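You operate a simulated robot arm through the tools that you are given. There is no shell and no other tool.

The job below is to be done with a simulated two-armed robot. You get a single attempt, and the scene is never put back.

Task
Set the height gauge true at 105 mm, its low mark.
Fine: stack the teal block, then the brown one, on the steel block; bring the red arm down on them, turn the purple knob till the display shows 105 mm. Leave the pink block.

Only the result counts: the job must be done as asked and must still hold three seconds after the hand-in. Knocking over, shifting, dropping, spilling or breaking anything else fails it.

Robot
Two 7-joint arms with fingered hands on one trunk that stands fixed in place. Base frame: the origin is at the foot of the trunk, x ahead of it, y to its left, z up. Lengths are in mm, angles in degrees, forces in N, time in s.
The left shoulder is at [70, 162, 1221], the right one opposite. With the tool pointing down near the work surface each hand reaches from about 280 to 800 mm from the base axis, measured 20 degrees to its own side. Payload 4 kg a hand.
The tool frame of a hand sits at the grasp point between the pads (the TCP): z along the fingers, y along the line on which they close. The tips reach 26 mm beyond it. The gripper opens to 132 mm; its body begins 73 mm behind the TCP. The gripper is a hand of 4 fingers: y runs from the thumb to the fingers, the wrist lies at [0, 0, -224] in the tool frame, and closing takes about 1.5 s.
Orientation is that of the tool frame in the base frame, as a unit quaternion [w, x, y, z]. With the fingers straight down and closing along the base's y, the tool's x points along the base's -x, its y along +y and its z along -z.

Tools
- The arms move only by the tool servo_tool. It takes "left_steps", "right_steps" or both (then of equal length, played together; a hand with none holds still); each is a list of rows, each an object (a shift or turn left out is 0, a gripper value left out holds the last) with "delta_pos": the shift along the base's x, y, z in units of 40 mm (1.0 is 40 mm), a list of three; "rotation": the turn, a rotation vector about the base's x, y, z in units of 6 degrees (1.0 is 6 degrees), a list of three. In form: [{"delta_pos": [tx, ty, tz], "rotation": [ax, ay, az]}, ...]. A call has 1 to 20 rows; each row shifts and turns the commanded pose from where the row before left it. "left_jaw" and "right_jaw" are, for a hand that has rows, the finger opening in cm, from 0 to 13.2, set as the call begins (left out, the last holds). A call with a number of a shift or a turn outside -1 to 1 is refused whole. Rows are played at 5 a second. More than 50 mm and 8.6 degrees between two rows, or a gripper value outside its range, and nothing of the call is played. Where a pose cannot be reached the arm comes as near as it can. A force on the tool above 90 N (or 10 N above the force at the start of the call, whichever is more), or a blocked arm, ends the call early, and 0.2 s more pass. The fingers move at their own pace (about 45 mm/s each) and stop on an object; they squeeze with about 21 N. The grip force told is the motor's: it shows also when the fingers shut on nothing. Time passes only in rows, and 0.2 s behind the last, so rows that do not move let the fingers close. The reply holds the time, the measured pose of the TCP, the force on the tool along the base axes, the opening and the grip force, in the units named above and with some noise, with the torque about the TCP (base axes, N m) and any sound that the robot's microphone picked up, and new pictures: "show" is both (left out), scene, wrist or none (wrist: the cameras of the hands that moved).
- Cameras (640 x 400 px; columns grow to the right, rows downward): "scene" is now at [121.8, 58.3, 1468.9]; the picture's right is [0.53, -0.85, 0.00], its down [-0.34, -0.21, -0.92] and it looks along [0.78, 0.49, -0.40] (base axes); focal length 319 px, centre (320, 200). "left" rides on the left gripper at [-73, 6, -94] in its tool frame; the picture's right is [-0.08, -1.00, 0.00], its down [0.78, -0.06, -0.62] and it looks along [0.62, -0.05, 0.79] (tool axes); focal length 230 px, centre (320, 200). "right" rides on the right gripper at [73, 6, -94] in its tool frame; the picture's right is [-0.08, 1.00, 0.00], its down [-0.78, -0.06, -0.62] and it looks along [-0.61, -0.05, 0.79] (tool axes); focal length 230 px, centre (320, 200). There is no depth. A picture from a camera that has moved, and an enlarged one, comes with that camera's place and axes in the base frame and with its lens. The place of the scene camera against the robot may be out by one fixed shift of up to 12 mm in any direction.
- slide_trunk(by): slides the trunk up (or, below 0, down) by that many mm; the arms and the scene camera ride with it, the base frame stays. It gives what a move gives, with no picture.
- curl_fingers(finger1, finger2, finger3, thumb_bend, hand): sets how far each is bent, from 0 (flat) to 1 (curled in); at 0.3 the hand is open as for a grip, at 0.7 the pads meet at the TCP. One left out holds its place. A second passes; each finger stops where it meets its share of the squeeze, and holds until it gets a number again. A gripper value or a shape takes the hand back. It gives what a move gives, with no picture; readings hold the bend of each and the force on the fingers (four entries, about 0 where the hand has none), thumb and palm.
- hand_shape(shape, hand): the hand has 4 fingers and takes this shape, open, in about a second: jaw (thumb against the fingers, like two jaws); tri (thumb and two fingers); tip (a fingertip pinch); poke (one finger out to press); point (the index stretched); flat (the hand flat); cup (the hand cupped); fist (a fist). The gripper value then closes the fingers along that shape, each until it touches; the sizes above hold for jaw. It gives what a move gives, with no picture.
- head_to(pan, tilt): turns the head with the scene camera to pan (to the left, within 86 degrees either way) and tilt (down, from -29 to 69), counted from straight ahead of the robot. It gives what a move gives, and a new picture of the scene camera.
- zoom(camera, box): a new picture of the part [left, top, right, bottom] of that camera's present view, enlarged. The clock stands still meanwhile.
- job_done(): hands the job in; it is judged then, once.

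Places have to be worked out from the pictures, the camera data and where the tool is seen. Open the grippers and draw the arms clear of the work before you hand the job in, unless the task says otherwise.

The tools are called after "Emit:" as name(argument=value, ...) on one line, values as JSON. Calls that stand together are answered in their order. servo_tool: Moves the arms, as the interface text tells. Its arguments: {"type":"object","properties":{"left_steps":{"type":"array","items":{"type":"object","properties":{"delta_pos":{"type":"array","items":{"type":"number"}},"rotation":{"type":"array","items":{"type":"number"}}}}},"left_jaw":{"type":"number"},"right_steps":{"type":"array","items":{"type":"object","properties":{"delta_pos":{"type":"array","items":{"type":"number"}},"rotation":{"type":"array","items":{"type":"number"}}}}},"right_jaw":{"type":"number"},"show":{"type":"string","enum":["both","scene","wrist","none"]}},"required":[]} The other tools are called the same way: slide_trunk (by) moves the trunk up or down; hand_shape (shape, hand) gives the hand a shape; curl_fingers (finger1, finger2, finger3, thumb_bend, hand) moves the fingers one by one; head_to (pan, tilt) turns the head that bears the scene camera; zoom (camera, box) takes an enlarged picture of a part of a camera's view; job_done () hands the job in.

At the start:

```text
time_s: 0.0
left_position: [384.8, 529.7, 1329.7]
left_tool_rot: [0.001, 0.0, 1.0, 0.0]
left_force: [0.4, 0.1, 0.5]
left_moment: [-0.02, 0.01, 0.01]
left_grip_width: 132.0
left_finger_force: 0.1
left_shape: jaw
left_bend: [0.3, 0.3, 0.3, 0.3]
left_finger forces: [0.1, 0.0, 0.1, 0.0, 0.0, 0.1]
right_position: [483.2, 24.2, 1277.6]
right_tool_rot: [-0.001, 0.0, 1.0, 0.0]
right_force: [0.5, -0.8, -0.3]
right_moment: [0.01, 0.01, -0.01]
right_grip_width: 131.6
right_finger_force: 0.0
right_shape: jaw
right_bend: [0.3, 0.3, 0.3, 0.3]
right_finger forces: [0.0, 0.0, 0.1, 0.0, 0.1, 0.0]
trunk travel left (down, up): [-700.0, 240.0]
head pan, tilt (commanded): [32.0, 23.7]
```

scene: 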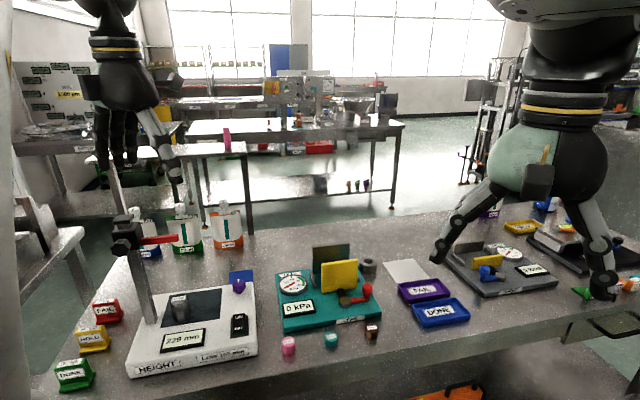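
right: 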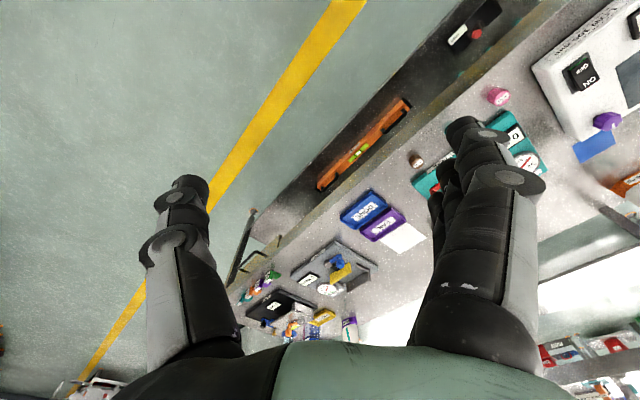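
left: 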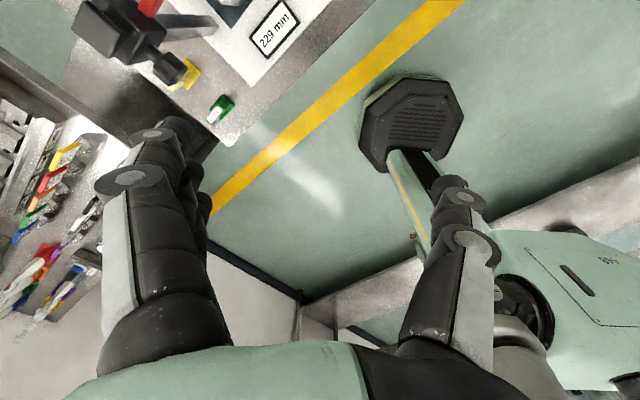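

The scene shows the height gauge at the left of the bench with display 229 mm, and pink, teal and brown blocks near the front edge. I zoom in to see details before moving.

Emit:
zoom(camera="scene", box=[90, 200, 290, 390])

Emit:
zoom(camera="scene", box=[260, 240, 420, 370])

```text
2.11 times, centred on (190, 295) of scene
camera zoom: at [121.8, 58.3, 1468.9], right [0.53, -0.85, 0.0], down [-0.34, -0.21, -0.92], along [0.78, 0.49, -0.4], focal length 671 px, centre (594, 0)
```

zoom: 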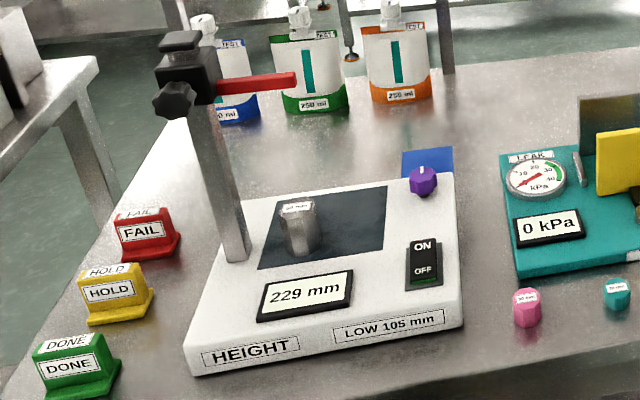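

```text
3.08 times, centred on (340, 305) of scene
camera zoom: at [121.8, 58.3, 1468.9], right [0.53, -0.85, 0.0], down [-0.34, -0.21, -0.92], along [0.78, 0.49, -0.4], focal length 980 px, centre (258, -123)
```

zoom: 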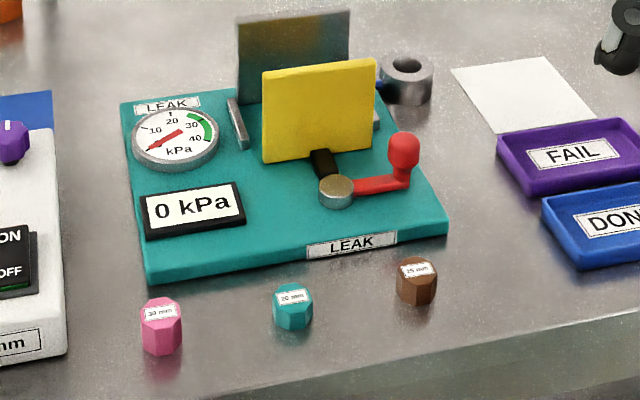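

I turn the head to look more squarely at the gauge and blocks.

Emit:
head_to(pan=45, tilt=40)

```text
time_s: 0.8
left_position: [385.0, 530.8, 1330.2]
left_tool_rot: [-0.001, 0.0, 1.0, 0.0]
left_force: [-0.2, 0.6, 0.0]
left_moment: [-0.01, 0.0, 0.02]
left_grip_width: 131.9
left_finger_force: 0.0
left_shape: jaw
left_bend: [0.3, 0.3, 0.3, 0.3]
left_finger forces: [0.0, 0.0, 0.1, 0.0, 0.0, 0.0]
right_position: [483.8, 23.9, 1278.5]
right_tool_rot: [0.0, 0.0, 1.0, 0.0]
right_force: [-0.1, -0.7, 1.0]
right_moment: [0.01, -0.04, 0.0]
right_grip_width: 131.9
right_finger_force: 0.0
right_shape: jaw
right_bend: [0.3, 0.3, 0.3, 0.3]
right_finger forces: [0.1, 0.1, 0.0, 0.0, 0.0, 0.0]
trunk travel left (down, up): [-700.0, 240.0]
head pan, tilt (commanded): [45.0, 40.0]
camera scene: at [103.5, 69.4, 1443.4], right [0.71, -0.71, 0.0], down [-0.45, -0.45, -0.77], along [0.54, 0.54, -0.64], focal length 319 px, centre (320, 200)
```

scene: 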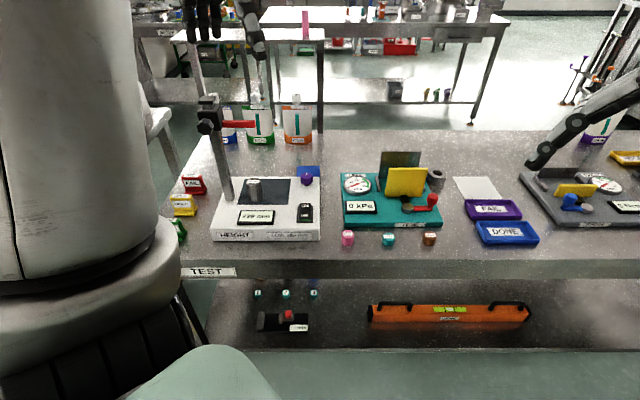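

I zoom on the gauge and blocks in this view for measuring.

Emit:
zoom(camera="scene", box=[180, 90, 340, 250])

Emit:
zoom(camera="scene", box=[320, 140, 480, 260])

Emit:
zoom(camera="left", box=[60, 0, 320, 160])

Emit:
zoom(camera="right", box=[400, 0, 640, 200])

```text
2.50 times, centred on (260, 170) of scene
camera zoom: at [103.5, 69.4, 1443.4], right [0.71, -0.71, 0.0], down [-0.45, -0.45, -0.77], along [0.54, 0.54, -0.64], focal length 797 px, centre (470, 275)
```

zoom: 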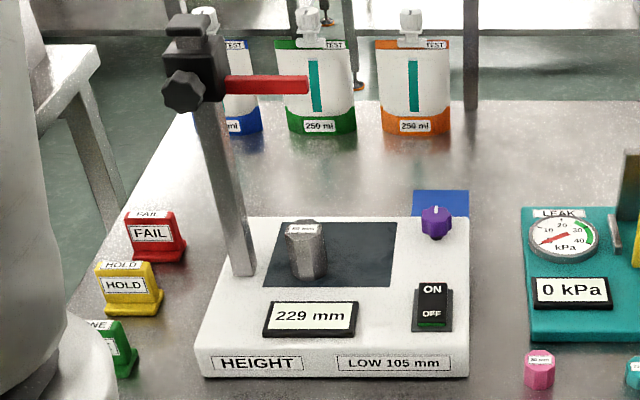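

```text
3.33 times, centred on (400, 200) of scene
camera zoom: at [103.5, 69.4, 1443.4], right [0.71, -0.71, 0.0], down [-0.45, -0.45, -0.77], along [0.54, 0.54, -0.64], focal length 1062 px, centre (53, 200)
```

zoom: 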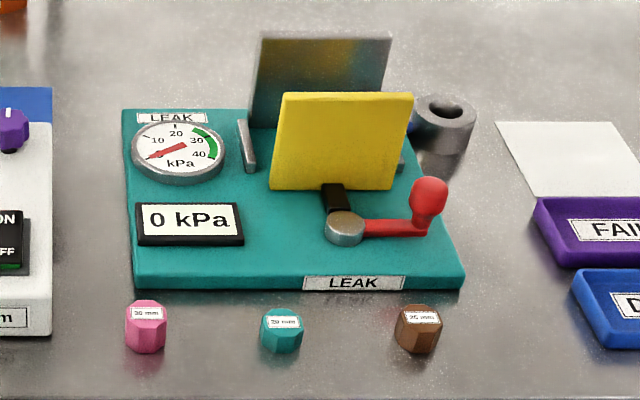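

```text
2.46 times, centred on (190, 80) of left
camera zoom: at [456.1, 534.8, 1422.9], right [0.08, -1.0, 0.0], down [-0.78, -0.06, 0.62], along [-0.62, -0.05, -0.79], focal length 566 px, centre (640, 495)
```

zoom: 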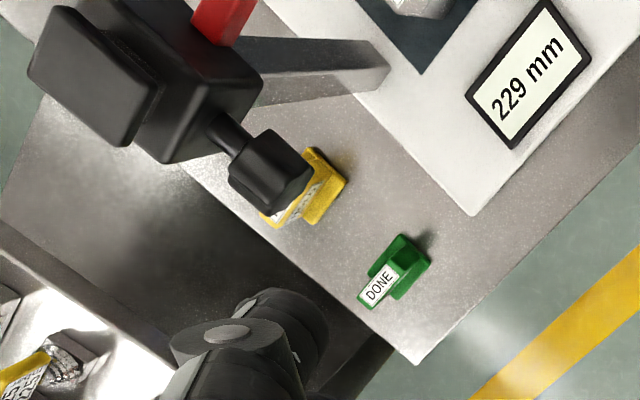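

```text
2.00 times, centred on (520, 100) of right
camera zoom: at [412.0, 28.4, 1372.4], right [0.08, 1.0, 0.0], down [0.78, -0.06, 0.62], along [0.61, -0.05, -0.79], focal length 460 px, centre (-80, 400)
```

zoom: 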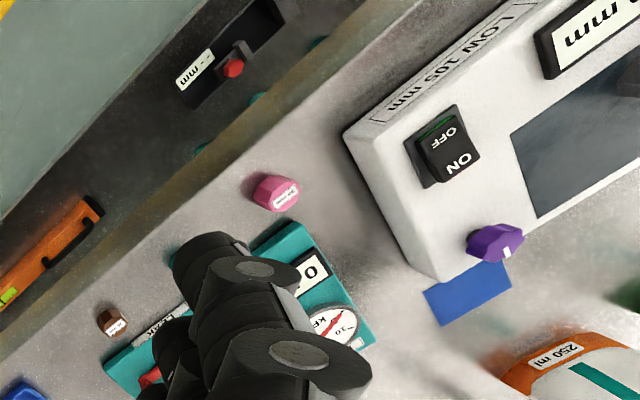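

The readings put the gauge roughly 900 mm away to the front-left. I check what the fingertip-pinch shape of the left hand looks like, since the blocks must be slid under the red arm.

Emit:
hand_shape(hand="left", shape="tip")

Emit:
head_to(pan=60, tilt=20)

Emit:
zoom(camera="left", box=[0, 0, 640, 400])

```text
time_s: 1.7
left_position: [385.2, 528.9, 1329.8]
left_tool_rot: [0.0, -0.001, 1.0, 0.0]
left_force: [-0.2, 0.3, 0.0]
left_moment: [-0.02, 0.01, -0.01]
left_grip_width: 131.8
left_finger_force: 0.1
left_shape: tip
left_bend: [0.0, 0.3, 0.0, 0.3]
left_finger forces: [0.0, 0.1, 0.0, 0.0, 0.1, 0.0]
right_position: [484.7, 25.1, 1278.5]
right_tool_rot: [0.0, 0.0, 1.0, 0.0]
right_force: [0.1, -0.1, -0.4]
right_moment: [-0.02, -0.03, 0.03]
right_grip_width: 131.6
right_finger_force: 0.0
right_shape: jaw
right_bend: [0.3, 0.3, 0.3, 0.3]
right_finger forces: [0.0, 0.0, 0.0, 0.0, 0.0, 0.1]
trunk travel left (down, up): [-700.0, 240.0]
head pan, tilt (commanded): [45.0, 40.0]
```

```text
time_s: 2.5
left_position: [384.0, 530.0, 1328.9]
left_tool_rot: [0.0, -0.001, 1.0, 0.0]
left_force: [-0.2, -0.3, -1.0]
left_moment: [0.0, -0.02, 0.0]
left_grip_width: 131.7
left_finger_force: 0.1
left_shape: tip
left_bend: [0.0, 0.3, 0.0, 0.3]
left_finger forces: [0.0, 0.0, 0.0, 0.0, 0.1, 0.0]
right_position: [483.1, 24.0, 1278.9]
right_tool_rot: [0.0, 0.0, 1.0, 0.0]
right_force: [-0.1, -0.5, -0.4]
right_moment: [0.03, 0.03, 0.01]
right_grip_width: 132.0
right_finger_force: 0.0
right_shape: jaw
right_bend: [0.3, 0.3, 0.3, 0.3]
right_finger forces: [0.0, 0.1, 0.1, 0.0, 0.0, 0.0]
trunk travel left (down, up): [-700.0, 240.0]
head pan, tilt (commanded): [60.0, 20.0]
camera scene: at [89.9, 89.9, 1474.7], right [0.87, -0.5, 0.0], down [-0.17, -0.3, -0.94], along [0.47, 0.81, -0.34], focal length 319 px, centre (320, 200)
```

scene: 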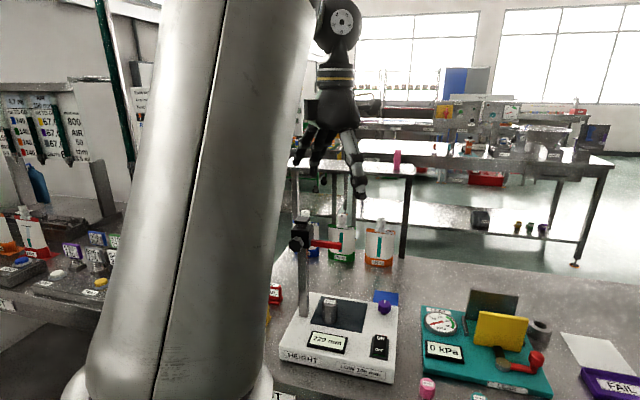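

```text
1.00 times, centred on (320, 200) of left (not enlarged: the box is as wide or as high as the picture)
camera zoom: at [456.2, 534.7, 1422.9], right [0.08, -1.0, 0.0], down [-0.78, -0.06, 0.62], along [-0.62, -0.05, -0.79], focal length 230 px, centre (320, 200)
```

zoom: 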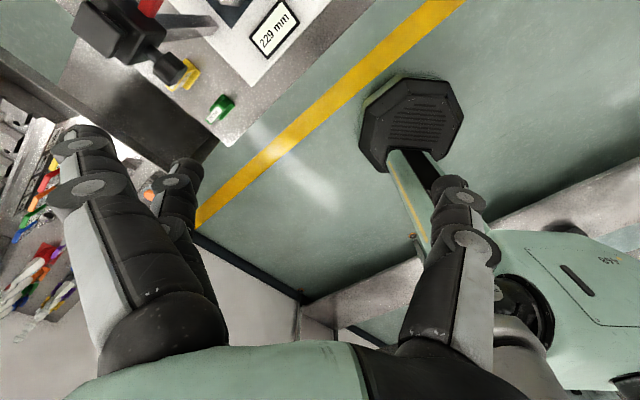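

The tip shape uses the middle finger and thumb, with the other two fingers flat. I yaw the left hand toward the bench normal (45°) while bringing it above the block row, so its camera looks down on the blocks.

Emit:
servo_tool(left_steps=[{"delta_pos": [0.55, -0.2, -0.5], "rotation": [0, 0, 0.9375]}, {"delta_pos": [0.55, -0.2, -0.5], "rotation": [0, 0, 0.9375]}, {"delta_pos": [0.55, -0.2, -0.5], "rotation": [0, 0, 0.9375]}, {"delta_pos": [0.55, -0.2, -0.5], "rotation": [0, 0, 0.9375]}, {"delta_pos": [0.55, -0.2, -0.5], "rotation": [0, 0, 0.9375]}, {"delta_pos": [0.55, -0.2, -0.5], "rotation": [0, 0, 0.9375]}, {"delta_pos": [0.55, -0.2, -0.5], "rotation": [0, 0, 0.9375]}, {"delta_pos": [0.55, -0.2, -0.5], "rotation": [0, 0, 0.9375]}, {"delta_pos": [0.2, 0, -0.5], "rotation": [0.64, -0.64, 0]}, {"delta_pos": [0.2, 0, -0.5], "rotation": [0.64, -0.64, 0]}, {"delta_pos": [0, 0, -0.5], "rotation": [0.64, -0.64, 0]}, {"delta_pos": [0, 0, -0.5], "rotation": [0.64, -0.64, 0]}, {"delta_pos": [0, 0, -0.5], "rotation": [0.64, -0.64, 0]}, {"delta_pos": [0, 0, -0.5], "rotation": [0.64, -0.64, 0]}])

```text
time_s: 5.5
left_position: [569.6, 478.2, 1037.5]
left_tool_rot: [0.249, -0.379, 0.884, 0.111]
left_force: [-0.7, -0.3, -0.2]
left_moment: [0.02, 0.03, 0.01]
left_grip_width: 131.7
left_finger_force: 0.0
left_shape: tip
left_bend: [0.0, 0.3, 0.0, 0.3]
left_finger forces: [0.0, 0.0, 0.0, 0.0, 0.0, 0.0]
right_position: [485.3, 24.3, 1278.5]
right_tool_rot: [0.0, 0.001, 1.0, 0.0]
right_force: [0.2, 0.0, 0.8]
right_moment: [0.02, 0.0, -0.03]
right_grip_width: 131.8
right_finger_force: 0.0
right_shape: jaw
right_bend: [0.3, 0.3, 0.3, 0.3]
right_finger forces: [0.0, 0.1, 0.1, 0.0, 0.0, 0.0]
trunk travel left (down, up): [-700.0, 240.0]
head pan, tilt (commanded): [60.0, 20.0]
camera scene: at [90.6, 90.0, 1474.8], right [0.87, -0.5, 0.0], down [-0.17, -0.3, -0.94], along [0.47, 0.81, -0.34], focal length 319 px, centre (320, 200)
camera left: at [573.2, 490.1, 1157.2], right [0.77, -0.64, 0.04], down [-0.64, -0.76, 0.11], along [-0.05, -0.11, -0.99], focal length 230 px, centre (320, 200)
```

scene: 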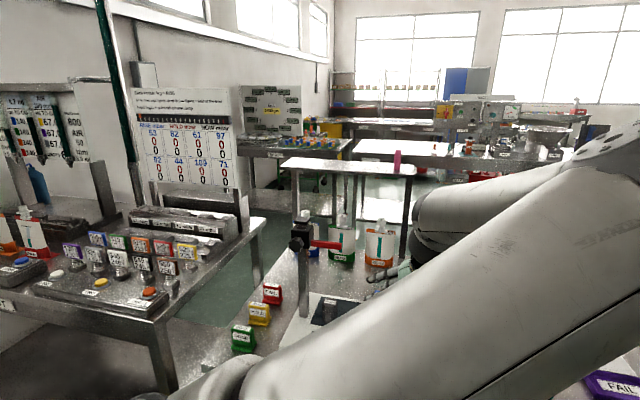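
left: 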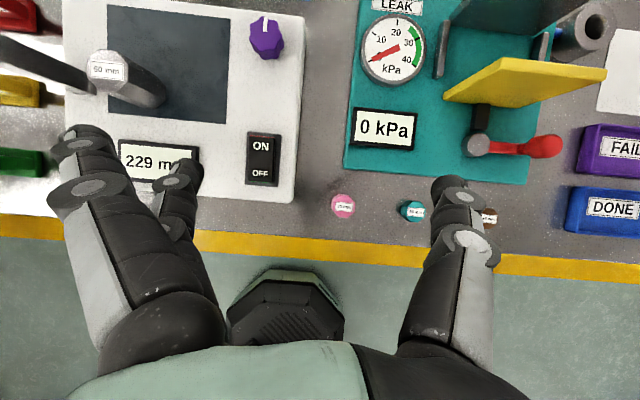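

The top-down view is clear: steel block marked 60 mm, pink/teal/brown in a row at the front. I curl fingers 1 and 3 out of the way and shift the hand left toward the gauge for a second view to triangulate.

Emit:
curl_fingers(hand="left", finger1=1.0, finger3=1.0, finger2=0.3, thumb_bend=0.3)

Emit:
zoom(camera="left", box=[320, 170, 520, 240])

Emit:
zoom(camera="left", box=[0, 0, 320, 210])

```text
time_s: 6.5
left_position: [570.8, 474.8, 1040.1]
left_tool_rot: [0.25, -0.379, 0.885, 0.106]
left_force: [-0.1, -0.4, -0.7]
left_moment: [-0.02, 0.01, 0.0]
left_grip_width: 60.5
left_finger_force: 0.0
left_shape: fingers
left_bend: [1.0, 0.3, 1.0, 0.3]
left_finger forces: [0.0, 0.0, 0.0, 0.0, 0.1, 0.0]
right_position: [483.9, 23.8, 1279.7]
right_tool_rot: [0.001, 0.0, 1.0, -0.001]
right_force: [-0.9, -0.6, 0.5]
right_moment: [0.02, -0.02, -0.02]
right_grip_width: 131.7
right_finger_force: 0.1
right_shape: jaw
right_bend: [0.3, 0.3, 0.3, 0.3]
right_finger forces: [0.1, 0.1, 0.0, 0.1, 0.1, 0.1]
trunk travel left (down, up): [-700.0, 240.0]
head pan, tilt (commanded): [60.0, 20.0]
```

```text
3.20 times, centred on (420, 205) of left
camera zoom: at [574.1, 487.9, 1158.4], right [0.77, -0.64, 0.04], down [-0.64, -0.76, 0.12], along [-0.04, -0.12, -0.99], focal length 736 px, centre (0, 184)
```

zoom: 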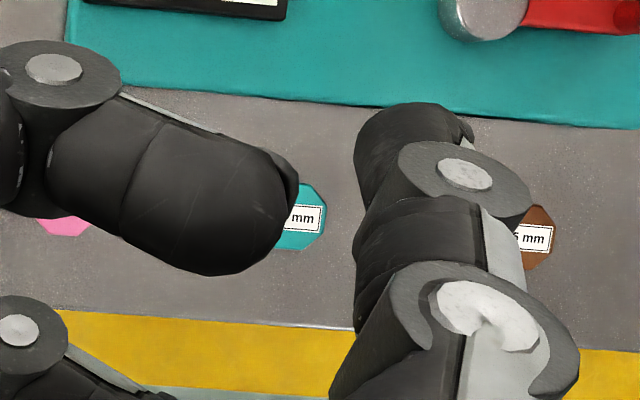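

```text
1.90 times, centred on (160, 105) of left
camera zoom: at [574.1, 487.9, 1158.4], right [0.77, -0.64, 0.04], down [-0.64, -0.76, 0.12], along [-0.04, -0.12, -0.99], focal length 438 px, centre (625, 381)
```

zoom: 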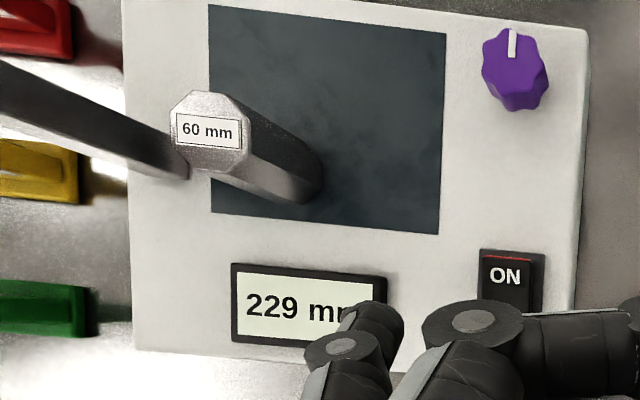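

I want to see the whole hand now with fingers 1 and 3 curled.

Emit:
zoom(camera="left", box=[0, 0, 640, 400])

```text
1.00 times, centred on (320, 200) of left (not enlarged: the box is as wide or as high as the picture)
camera zoom: at [574.1, 487.9, 1158.4], right [0.77, -0.64, 0.04], down [-0.64, -0.76, 0.12], along [-0.04, -0.12, -0.99], focal length 230 px, centre (320, 200)
```

zoom: 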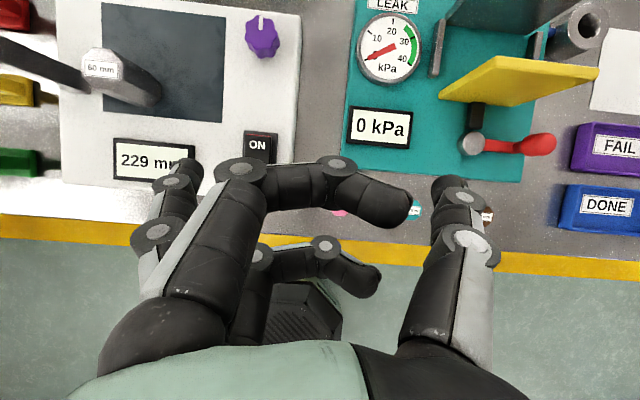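

Measured pose is about 10 mm off the commanded one, so I wait two idle rows to see whether it settles.

Emit:
servo_tool(left_steps=[{"delta_pos": [0, 0, 0]}, {"delta_pos": [0, 0, 0]}], show="none")

```text
time_s: 7.1
left_position: [570.4, 474.7, 1040.6]
left_tool_rot: [0.251, -0.379, 0.885, 0.104]
left_force: [0.0, 0.1, 0.2]
left_moment: [0.01, 0.0, -0.03]
left_grip_width: 60.3
left_finger_force: 0.0
left_shape: fingers
left_bend: [1.0, 0.3, 1.0, 0.3]
left_finger forces: [0.0, 0.0, 0.0, 0.0, 0.0, 0.0]
right_position: [483.3, 24.8, 1278.7]
right_tool_rot: [0.0, 0.0, 1.0, 0.0]
right_force: [-0.1, -0.1, 0.3]
right_moment: [-0.03, 0.01, 0.0]
right_grip_width: 131.9
right_finger_force: 0.1
right_shape: jaw
right_bend: [0.3, 0.3, 0.3, 0.3]
right_finger forces: [0.0, 0.0, 0.0, 0.1, 0.0, 0.1]
trunk travel left (down, up): [-700.0, 240.0]
head pan, tilt (commanded): [60.0, 20.0]
```

It stays put, so I accept a small tracking bias and rely on measured poses. Next I shift the hand sideways to the left to view the gauge and column from above.

Emit:
servo_tool(left_steps=[{"delta_pos": [-0.5, 0.5, 0.3]}, {"delta_pos": [-0.5, 0.5, 0.3]}, {"delta_pos": [-0.5, 0.5, 0.3]}, {"delta_pos": [-0.5, 0.5, 0.3]}, {"delta_pos": [-0.5, 0.5, 0.3]}, {"delta_pos": [0, 0, 0]}, {"delta_pos": [0, 0, 0]}], show="both")

```text
time_s: 8.7
left_position: [473.5, 565.4, 1107.4]
left_tool_rot: [0.259, -0.367, 0.887, 0.108]
left_force: [-0.2, 0.2, 0.5]
left_moment: [0.01, 0.02, 0.0]
left_grip_width: 60.5
left_finger_force: 0.0
left_shape: fingers
left_bend: [1.0, 0.3, 1.0, 0.3]
left_finger forces: [0.1, 0.0, 0.1, 0.1, 0.0, 0.0]
right_position: [484.7, 24.2, 1278.9]
right_tool_rot: [-0.001, 0.0, 1.0, 0.0]
right_force: [0.2, 0.2, 0.0]
right_moment: [0.02, -0.03, -0.01]
right_grip_width: 131.9
right_finger_force: 0.1
right_shape: jaw
right_bend: [0.3, 0.3, 0.3, 0.3]
right_finger forces: [0.1, 0.1, 0.0, 0.0, 0.1, 0.1]
trunk travel left (down, up): [-700.0, 240.0]
head pan, tilt (commanded): [60.0, 20.0]
camera scene: at [89.8, 90.0, 1474.8], right [0.87, -0.5, 0.0], down [-0.17, -0.3, -0.94], along [0.47, 0.81, -0.34], focal length 319 px, centre (320, 200)
camera left: at [477.9, 577.2, 1225.5], right [0.75, -0.66, 0.04], down [-0.66, -0.75, 0.1], along [-0.03, -0.1, -0.99], focal length 230 px, centre (320, 200)
```

scene: 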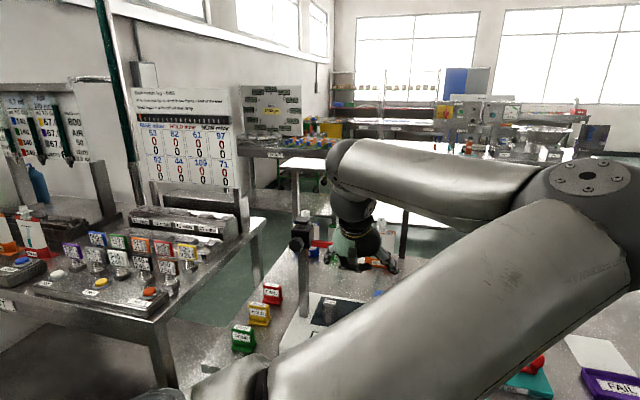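
left: 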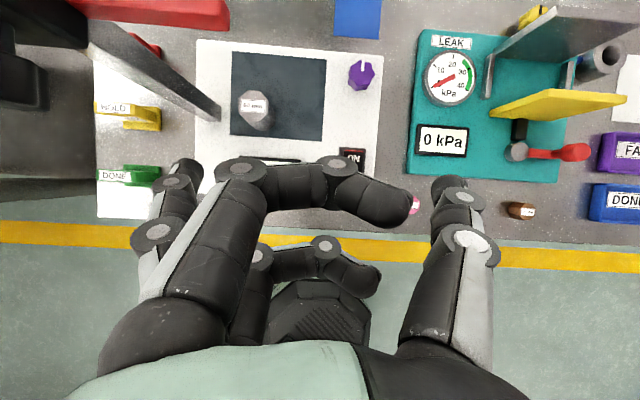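

Tracking is good here. The left elbow swings inward, so I'll move the right arm away to the right for safety, and take zoomed measurements from the left camera.

Emit:
servo_tool(right_steps=[{"delta_pos": [-0.2, -1, 0]}, {"delta_pos": [-0.2, -1, 0]}, {"delta_pos": [-0.2, -1, 0]}, {"delta_pos": [-0.2, -1, 0]}, {"delta_pos": [-0.2, -1, 0]}, {"delta_pos": [-0.2, -1, 0]}, {"delta_pos": [-0.2, -1, 0]}, {"delta_pos": [-0.2, -1, 0]}], show="none")

Emit:
zoom(camera="left", box=[180, 10, 400, 170])

Emit:
zoom(camera="left", box=[0, 0, 240, 150])

Emit:
zoom(camera="left", box=[390, 120, 590, 245])

```text
time_s: 10.5
left_position: [476.8, 563.7, 1108.0]
left_tool_rot: [0.259, -0.367, 0.887, 0.107]
left_force: [0.1, 0.2, 0.4]
left_moment: [0.0, 0.02, 0.03]
left_grip_width: 60.4
left_finger_force: 0.1
left_shape: fingers
left_bend: [1.0, 0.3, 1.0, 0.3]
left_finger forces: [0.1, 0.0, 0.0, 0.0, 0.0, 0.1]
right_position: [434.8, -293.7, 1267.3]
right_tool_rot: [-0.001, -0.001, 1.0, 0.001]
right_force: [0.4, 0.4, 1.1]
right_moment: [0.01, 0.02, -0.04]
right_grip_width: 132.0
right_finger_force: 0.1
right_shape: jaw
right_bend: [0.3, 0.3, 0.3, 0.3]
right_finger forces: [0.1, 0.1, 0.0, 0.0, 0.0, 0.0]
right hand out of reach, approached as far as the arm can: row 8
trunk travel left (down, up): [-700.0, 240.0]
head pan, tilt (commanded): [60.0, 20.0]
```

```text
2.50 times, centred on (290, 90) of left
camera zoom: at [479.0, 575.6, 1225.8], right [0.75, -0.66, 0.04], down [-0.66, -0.75, 0.1], along [-0.03, -0.1, -0.99], focal length 575 px, centre (395, 475)
```

zoom: 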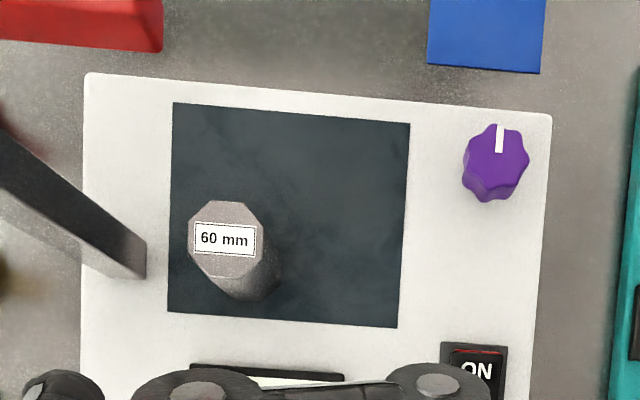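

```text
2.67 times, centred on (120, 75) of left
camera zoom: at [479.0, 575.6, 1225.8], right [0.75, -0.66, 0.04], down [-0.66, -0.75, 0.1], along [-0.03, -0.1, -0.99], focal length 614 px, centre (853, 533)
```

zoom: 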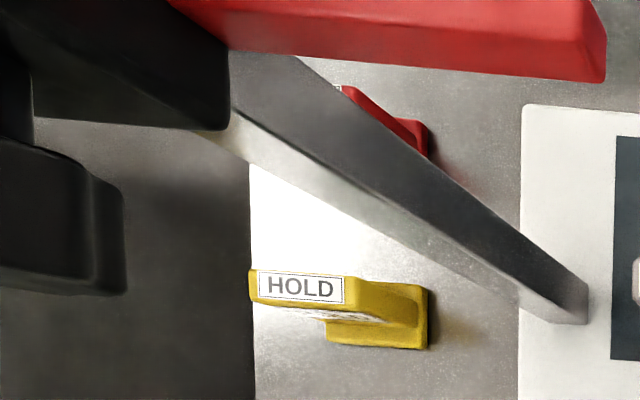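

```text
3.20 times, centred on (490, 182) of left
camera zoom: at [479.0, 575.6, 1225.8], right [0.75, -0.66, 0.04], down [-0.66, -0.75, 0.1], along [-0.03, -0.1, -0.99], focal length 736 px, centre (-224, 256)
```

zoom: 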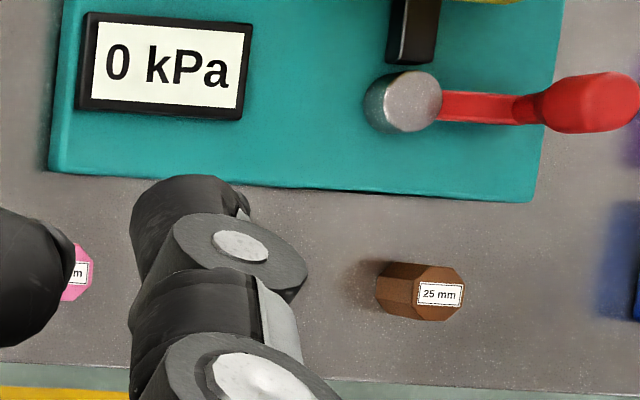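

Triangulated: steel block top at about (484, 695, 911), knob top about (636, 643, 878). Blocks are near (658, 347) teal and (735, 269) brown; I move the hand over them for accurate views, tilting it closer to 45°.

Emit:
servo_tool(left_steps=[{"delta_pos": [0.6, -0.7, 0]}, {"delta_pos": [0.6, -0.7, 0]}, {"delta_pos": [0.6, -0.7, -0.3]}, {"delta_pos": [0.6, -0.7, -0.5]}, {"delta_pos": [0.6, -0.7, -0.5]}, {"delta_pos": [0.6, -0.7, -0.5], "rotation": [0.37, -0.37, 0]}, {"delta_pos": [0.6, -0.7, -0.5], "rotation": [0.37, -0.37, 0]}, {"delta_pos": [0.6, -0.7, -0.5], "rotation": [0.37, -0.37, 0]}, {"delta_pos": [0.2, -0.5, -0.5], "rotation": [0.37, -0.37, 0]}, {"delta_pos": [0, 0, 0]}, {"delta_pos": [0, 0, 0]}], show="both")

```text
time_s: 12.9
left_position: [710.4, 394.3, 995.6]
left_tool_rot: [0.358, -0.36, 0.848, 0.152]
left_force: [0.6, -0.4, 0.2]
left_moment: [0.04, -0.02, -0.01]
left_grip_width: 60.5
left_finger_force: 0.0
left_shape: fingers
left_bend: [1.0, 0.3, 1.0, 0.3]
left_finger forces: [0.0, 0.0, 0.0, 0.1, 0.1, 0.0]
left hand out of reach, approached as far as the arm can: row 3, 4, 5, 6
right_position: [433.6, -293.4, 1267.1]
right_tool_rot: [0.0, -0.001, 1.0, 0.001]
right_force: [0.6, -0.1, 0.2]
right_moment: [0.04, 0.03, 0.0]
right_grip_width: 132.0
right_finger_force: 0.1
right_shape: jaw
right_bend: [0.3, 0.3, 0.3, 0.3]
right_finger forces: [0.0, 0.1, 0.0, 0.1, 0.0, 0.1]
trunk travel left (down, up): [-700.0, 240.0]
head pan, tilt (commanded): [60.0, 20.0]
camera scene: at [90.0, 89.8, 1474.8], right [0.87, -0.5, 0.0], down [-0.17, -0.3, -0.94], along [0.47, 0.81, -0.34], focal length 319 px, centre (320, 200)
camera left: at [693.3, 386.0, 1114.0], right [0.76, -0.65, 0.06], down [-0.64, -0.75, -0.13], along [0.13, 0.07, -0.99], focal length 230 px, centre (320, 200)
```

scene: 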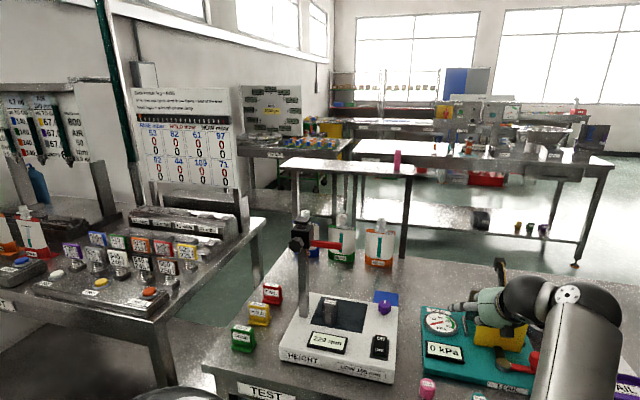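
left: 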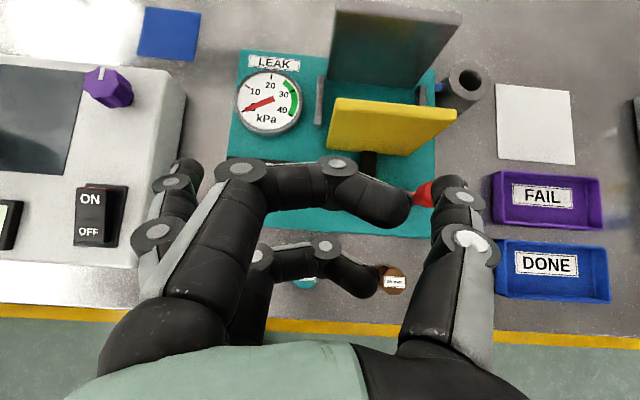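

The arm reports being out of reach with the elbow swung inward. Raising the trunk should let the forearm line up with the forward-down tool, so I raise it by 160 mm.

Emit:
slide_trunk(by=160)

Emit:
head_to(pan=45, tilt=45)

```text
time_s: 14.8
left_position: [708.8, 394.0, 1151.4]
left_tool_rot: [0.356, -0.358, 0.849, 0.154]
left_force: [0.7, 0.0, 0.1]
left_moment: [0.01, 0.02, -0.03]
left_grip_width: 60.3
left_finger_force: 0.0
left_shape: fingers
left_bend: [1.0, 0.3, 1.0, 0.3]
left_finger forces: [0.0, 0.0, 0.0, 0.0, 0.0, 0.1]
right_position: [433.6, -292.2, 1426.5]
right_tool_rot: [0.0, 0.0, 1.0, 0.0]
right_force: [-0.2, -0.3, 0.0]
right_moment: [-0.01, 0.01, -0.01]
right_grip_width: 131.9
right_finger_force: 0.0
right_shape: jaw
right_bend: [0.3, 0.3, 0.3, 0.3]
right_finger forces: [0.0, 0.1, 0.1, 0.0, 0.0, 0.1]
trunk travel left (down, up): [-860.0, 80.0]
head pan, tilt (commanded): [60.0, 20.0]
```

```text
time_s: 15.6
left_position: [708.1, 394.4, 1151.8]
left_tool_rot: [0.356, -0.358, 0.849, 0.154]
left_force: [0.5, -0.8, 0.1]
left_moment: [-0.01, -0.01, -0.02]
left_grip_width: 60.6
left_finger_force: 0.2
left_shape: fingers
left_bend: [1.0, 0.3, 1.0, 0.3]
left_finger forces: [0.0, 0.1, 0.0, 0.0, 0.1, 0.1]
right_position: [432.7, -291.2, 1427.0]
right_tool_rot: [0.0, 0.0, 1.0, 0.001]
right_force: [-0.1, -0.1, 0.3]
right_moment: [0.01, 0.0, 0.03]
right_grip_width: 131.9
right_finger_force: 0.1
right_shape: jaw
right_bend: [0.3, 0.3, 0.3, 0.3]
right_finger forces: [0.0, 0.0, 0.1, 0.1, 0.0, 0.0]
trunk travel left (down, up): [-860.0, 80.0]
head pan, tilt (commanded): [45.0, 45.0]
camera scene: at [100.9, 66.6, 1596.2], right [0.71, -0.71, 0.0], down [-0.5, -0.5, -0.71], along [0.5, 0.5, -0.71], focal length 319 px, centre (320, 200)
```

scene: 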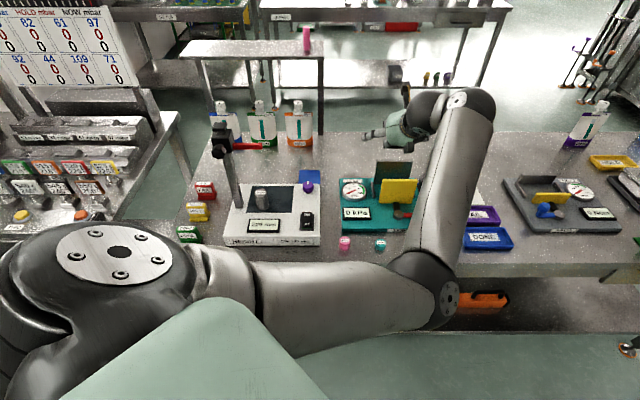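

From this view the arm is in a sensible posture now. I descend toward the block row to see whether the pose is reachable.

Emit:
servo_tool(left_steps=[{"delta_pos": [-0.1, -0.4, -0.8]}, {"delta_pos": [-0.1, -0.4, -0.8]}, {"delta_pos": [-0.1, -0.4, -0.8]}, {"delta_pos": [-0.1, -0.4, -0.8]}, {"delta_pos": [-0.1, -0.4, -0.8]}, {"delta_pos": [0, 0, 0]}, {"delta_pos": [0, 0, 0]}], show="both")

```text
time_s: 17.4
left_position: [697.1, 376.4, 1015.9]
left_tool_rot: [0.378, -0.368, 0.827, 0.192]
left_force: [0.8, -0.6, 1.0]
left_moment: [-0.01, 0.0, 0.01]
left_grip_width: 60.7
left_finger_force: 0.1
left_shape: fingers
left_bend: [1.0, 0.3, 1.0, 0.3]
left_finger forces: [0.0, 0.1, 0.0, 0.1, 0.0, 0.0]
right_position: [433.1, -292.0, 1427.3]
right_tool_rot: [0.0, 0.0, 1.0, 0.001]
right_force: [-0.1, 0.9, -1.1]
right_moment: [-0.01, 0.02, 0.04]
right_grip_width: 131.5
right_finger_force: 0.1
right_shape: jaw
right_bend: [0.3, 0.3, 0.3, 0.3]
right_finger forces: [0.1, 0.0, 0.1, 0.0, 0.0, 0.1]
trunk travel left (down, up): [-860.0, 80.0]
head pan, tilt (commanded): [45.0, 45.0]
stopped in row 7 (left hand): the arm was blocked; the commanded pose is now the measured one
camera scene: at [100.9, 66.8, 1596.1], right [0.71, -0.71, 0.0], down [-0.5, -0.5, -0.71], along [0.5, 0.5, -0.71], focal length 319 px, centre (320, 200)
camera left: at [679.2, 358.5, 1133.6], right [0.79, -0.62, 0.02], down [-0.6, -0.77, -0.21], along [0.14, 0.15, -0.98], focal length 230 px, centre (320, 200)
```

scene: 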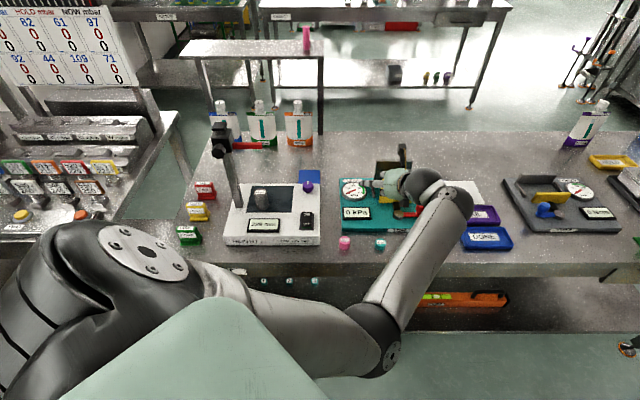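
left: 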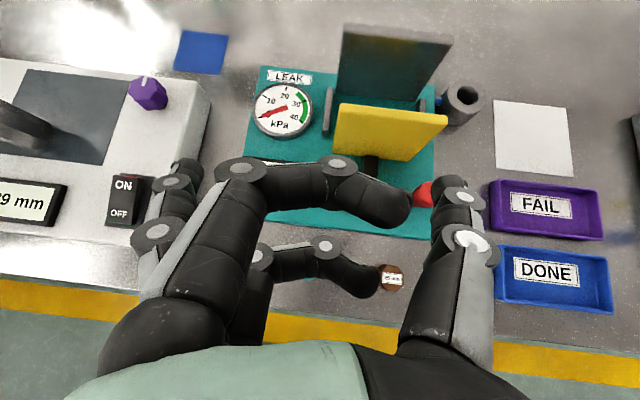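

The arm was blocked because the wrist is bent hard sideways: the heading of 50° doesn't suit the near-right blocks. I rotate the hand's heading back toward about 15° in place, with a slight lift.

Emit:
servo_tool(left_steps=[{"delta_pos": [-0.2, 0, 0.4], "rotation": [0, 0, -0.9]}, {"delta_pos": [-0.2, 0, 0.4], "rotation": [0, 0, -0.9]}, {"delta_pos": [-0.2, 0, 0.2], "rotation": [0, 0, -0.9]}, {"delta_pos": [-0.2, 0, 0], "rotation": [0, 0, -0.9]}, {"delta_pos": [-0.2, 0, 0], "rotation": [0, 0, -0.9]}, {"delta_pos": [-0.2, 0, 0], "rotation": [0, 0, -0.9]}, {"delta_pos": [0, 0, 0]}, {"delta_pos": [0, 0, 0]}], show="both")

```text
time_s: 19.4
left_position: [649.9, 439.5, 1095.0]
left_tool_rot: [0.434, -0.127, 0.882, 0.133]
left_force: [-0.2, 1.2, -0.1]
left_moment: [0.01, 0.02, -0.01]
left_grip_width: 60.2
left_finger_force: 0.2
left_shape: fingers
left_bend: [1.0, 0.3, 1.0, 0.3]
left_finger forces: [0.0, 0.0, 0.0, 0.0, 0.0, 0.1]
right_position: [433.2, -293.0, 1426.1]
right_tool_rot: [0.0, 0.0, 1.0, 0.0]
right_force: [-0.9, 0.1, -0.3]
right_moment: [0.02, -0.03, 0.03]
right_grip_width: 131.9
right_finger_force: 0.2
right_shape: jaw
right_bend: [0.3, 0.3, 0.3, 0.3]
right_finger forces: [0.0, 0.0, 0.1, 0.1, 0.1, 0.0]
trunk travel left (down, up): [-860.0, 80.0]
head pan, tilt (commanded): [45.0, 45.0]
stopped in row 8 (left hand): the arm was blocked; the commanded pose is now the measured one
camera scene: at [100.7, 66.9, 1596.1], right [0.71, -0.71, 0.0], down [-0.5, -0.5, -0.71], along [0.5, 0.5, -0.71], focal length 319 px, centre (320, 200)
camera left: at [622.3, 419.7, 1210.2], right [0.38, -0.92, -0.06], down [-0.89, -0.36, -0.27], along [0.23, 0.16, -0.96], focal length 230 px, centre (320, 200)
```

scene: 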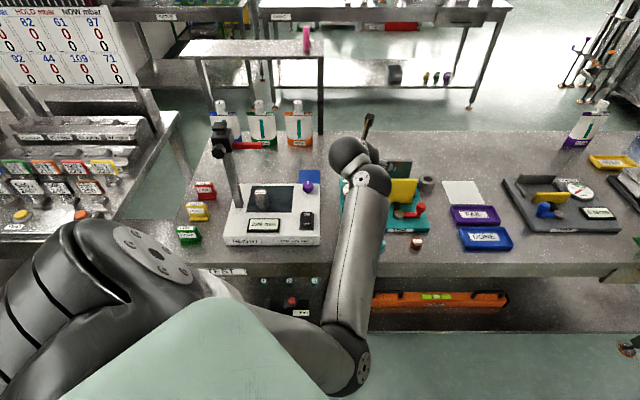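
left: 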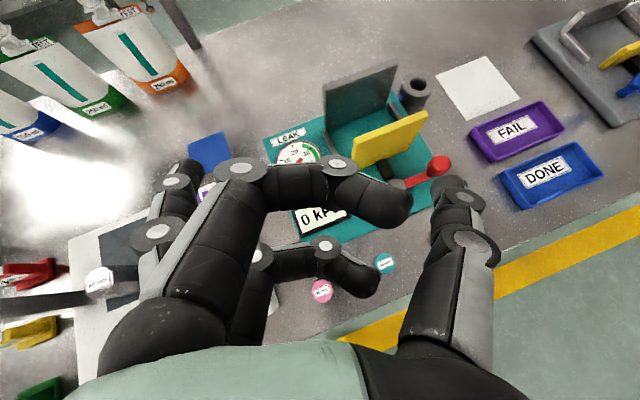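

The hand only partly followed; the upper arm seems to press against the chest with the elbow inward. I keep turning the heading to the right and lift and pull back so the elbow can swing outward to the left.

Emit:
servo_tool(left_steps=[{"delta_pos": [-0.5, 0.2, 0.5], "rotation": [0, 0, -0.9]}, {"delta_pos": [-0.5, 0.2, 0.5], "rotation": [0, 0, -0.9]}, {"delta_pos": [-0.5, 0.2, 0.5], "rotation": [0, 0, -0.9]}, {"delta_pos": [-0.5, 0.2, 0.5], "rotation": [0, 0, -0.9]}, {"delta_pos": [0, 0.2, 0.5], "rotation": [0, 0, -0.9]}, {"delta_pos": [0, 0, 0], "rotation": [0, 0, -0.9]}, {"delta_pos": [0, 0, 0], "rotation": [0, 0, -0.9]}, {"delta_pos": [0, 0, 0], "rotation": [0, 0, -0.9]}, {"delta_pos": [0, 0, 0]}], show="scene")

```text
time_s: 21.4
left_position: [575.1, 461.6, 1183.0]
left_tool_rot: [0.451, 0.208, 0.867, -0.038]
left_force: [0.9, -0.5, -0.3]
left_moment: [-0.01, 0.0, 0.0]
left_grip_width: 60.5
left_finger_force: 0.1
left_shape: fingers
left_bend: [1.0, 0.3, 1.0, 0.3]
left_finger forces: [0.1, 0.0, 0.1, 0.0, 0.1, 0.0]
left hand out of reach, approached as far as the arm can: row 8
right_position: [433.4, -292.5, 1427.4]
right_tool_rot: [-0.001, 0.0, 1.0, 0.0]
right_force: [0.2, -0.3, 0.1]
right_moment: [-0.01, 0.06, 0.04]
right_grip_width: 132.0
right_finger_force: 0.1
right_shape: jaw
right_bend: [0.3, 0.3, 0.3, 0.3]
right_finger forces: [0.1, 0.0, 0.0, 0.1, 0.1, 0.0]
trunk travel left (down, up): [-860.0, 80.0]
head pan, tilt (commanded): [45.0, 45.0]
camera scene: at [100.9, 66.0, 1596.1], right [0.71, -0.71, 0.0], down [-0.5, -0.5, -0.71], along [0.5, 0.5, -0.71], focal length 319 px, centre (320, 200)
```

scene: 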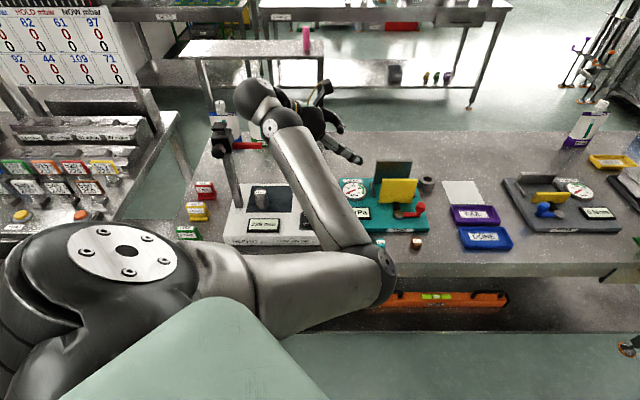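

The elbow is still on the inside, which forces the wrist against its limit. I go back up to something like the starting posture (tool down, elbow up and out), undoing the tilt, to then come down with a better elbow.

Emit:
servo_tool(left_steps=[{"delta_pos": [-0.3, 0.1, 0.7], "rotation": [0, 0, 0.6]}, {"delta_pos": [-0.3, 0.1, 0.7], "rotation": [0, 0, 0.6]}, {"delta_pos": [-0.3, 0.1, 0.7], "rotation": [0, 0.6, 0.6]}, {"delta_pos": [-0.3, 0.1, 0.7], "rotation": [0, 0.8, 0.6]}, {"delta_pos": [-0.4, 0.1, 0.7], "rotation": [0, 0.8, 0.6]}, {"delta_pos": [-0.4, 0.1, 0.7], "rotation": [0, 0.9, 0]}, {"delta_pos": [-0.4, 0.1, 0.7], "rotation": [0, 0.9, 0]}, {"delta_pos": [-0.4, 0.1, 0.7], "rotation": [0, 0.9, 0]}, {"delta_pos": [-0.4, 0.1, 0.7], "rotation": [0, 0.9, 0]}, {"delta_pos": [-0.4, 0.1, 0.7], "rotation": [0, 0.9, 0]}, {"delta_pos": [-0.4, 0.1, 0.7], "rotation": [0, 0.9, 0]}, {"delta_pos": [-0.4, 0.1, 0], "rotation": [0, 0.9, 0]}, {"delta_pos": [0, 0, 0]}], show="scene")

```text
time_s: 24.2
left_position: [464.1, 300.4, 1077.4]
left_tool_rot: [0.213, 0.069, 0.975, 0.007]
left_force: [0.6, 0.0, -0.3]
left_moment: [0.02, 0.01, -0.04]
left_grip_width: 60.6
left_finger_force: 0.1
left_shape: fingers
left_bend: [1.0, 0.3, 1.0, 0.3]
left_finger forces: [0.0, 0.1, 0.0, 0.1, 0.0, 0.0]
left hand out of reach, approached as far as the arm can: row 1, 2, 3, 4, 5, 6, 7, 8, 9, 10, 11, 12
right_position: [432.3, -293.9, 1427.2]
right_tool_rot: [-0.001, -0.001, 1.0, 0.0]
right_force: [-0.2, -0.9, 1.0]
right_moment: [0.01, -0.02, 0.04]
right_grip_width: 131.9
right_finger_force: 0.1
right_shape: jaw
right_bend: [0.3, 0.3, 0.3, 0.3]
right_finger forces: [0.0, 0.0, 0.1, 0.0, 0.1, 0.1]
trunk travel left (down, up): [-860.0, 80.0]
head pan, tilt (commanded): [45.0, 45.0]
camera scene: at [99.9, 66.3, 1596.2], right [0.71, -0.71, 0.0], down [-0.5, -0.5, -0.71], along [0.5, 0.5, -0.71], focal length 319 px, centre (320, 200)
```

scene: 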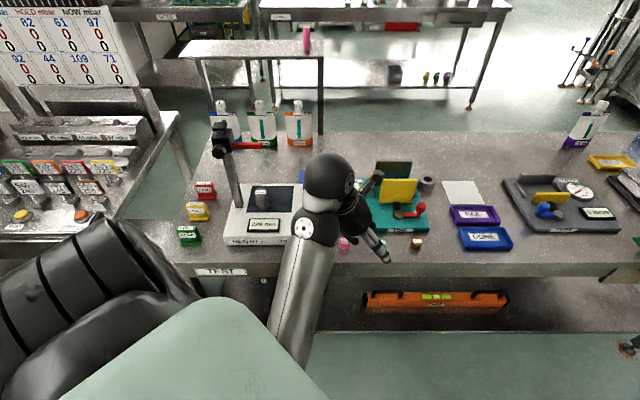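

The arm has fallen into an elbow-down posture with the tool near vertical in front of the chest, heading about 0°. That posture suits reaching forward at a tilt, so I move forward toward the blocks while tilting the tool forward.

Emit:
servo_tool(left_steps=[{"delta_pos": [0.5, 0, -0.1], "rotation": [0, -0.45, 0]}, {"delta_pos": [0.5, 0, -0.1], "rotation": [0, -0.45, 0]}, {"delta_pos": [0.5, 0, -0.1], "rotation": [0, -0.45, 0]}, {"delta_pos": [0.5, 0, -0.1], "rotation": [0, -0.45, 0]}, {"delta_pos": [0.5, 0, -0.1], "rotation": [0, -0.45, 0]}, {"delta_pos": [0.5, 0, -0.1], "rotation": [0, -0.45, 0]}, {"delta_pos": [0, 0, 0]}], show="both")

```text
time_s: 25.8
left_position: [583.3, 302.5, 1053.7]
left_tool_rot: [0.347, 0.067, 0.935, 0.019]
left_force: [-0.2, -0.7, 0.7]
left_moment: [0.0, 0.03, -0.01]
left_grip_width: 60.4
left_finger_force: 0.1
left_shape: fingers
left_bend: [1.0, 0.3, 1.0, 0.3]
left_finger forces: [0.0, 0.1, 0.1, 0.0, 0.0, 0.1]
right_position: [432.8, -292.2, 1426.4]
right_tool_rot: [0.0, 0.0, 1.0, 0.0]
right_force: [-0.7, -0.2, -0.6]
right_moment: [-0.02, 0.0, 0.01]
right_grip_width: 132.0
right_finger_force: 0.1
right_shape: jaw
right_bend: [0.3, 0.3, 0.3, 0.3]
right_finger forces: [0.0, 0.0, 0.1, 0.0, 0.0, 0.1]
trunk travel left (down, up): [-860.0, 80.0]
head pan, tilt (commanded): [45.0, 45.0]
camera scene: at [100.5, 66.9, 1596.1], right [0.71, -0.71, 0.0], down [-0.5, -0.5, -0.71], along [0.5, 0.5, -0.71], focal length 319 px, centre (320, 200)
camera left: at [577.6, 298.7, 1172.4], right [-0.05, -1.0, -0.03], down [-1.0, 0.06, -0.04], along [0.05, 0.03, -1.0], focal length 230 px, centre (320, 200)
```

scene: 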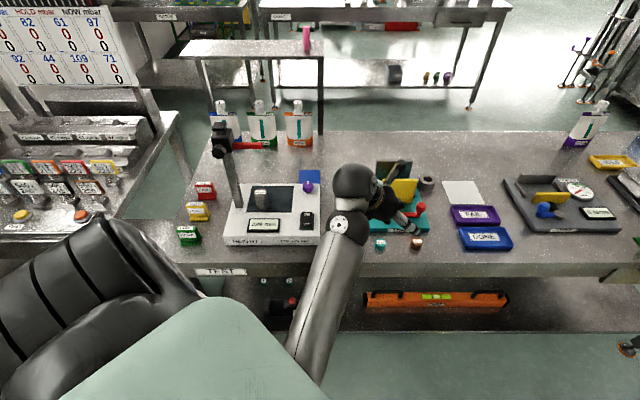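
left: 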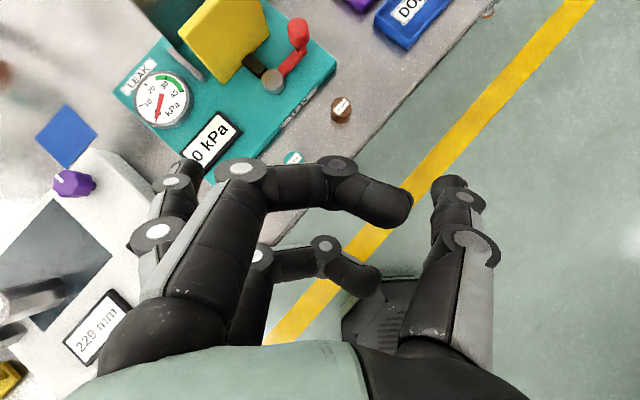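

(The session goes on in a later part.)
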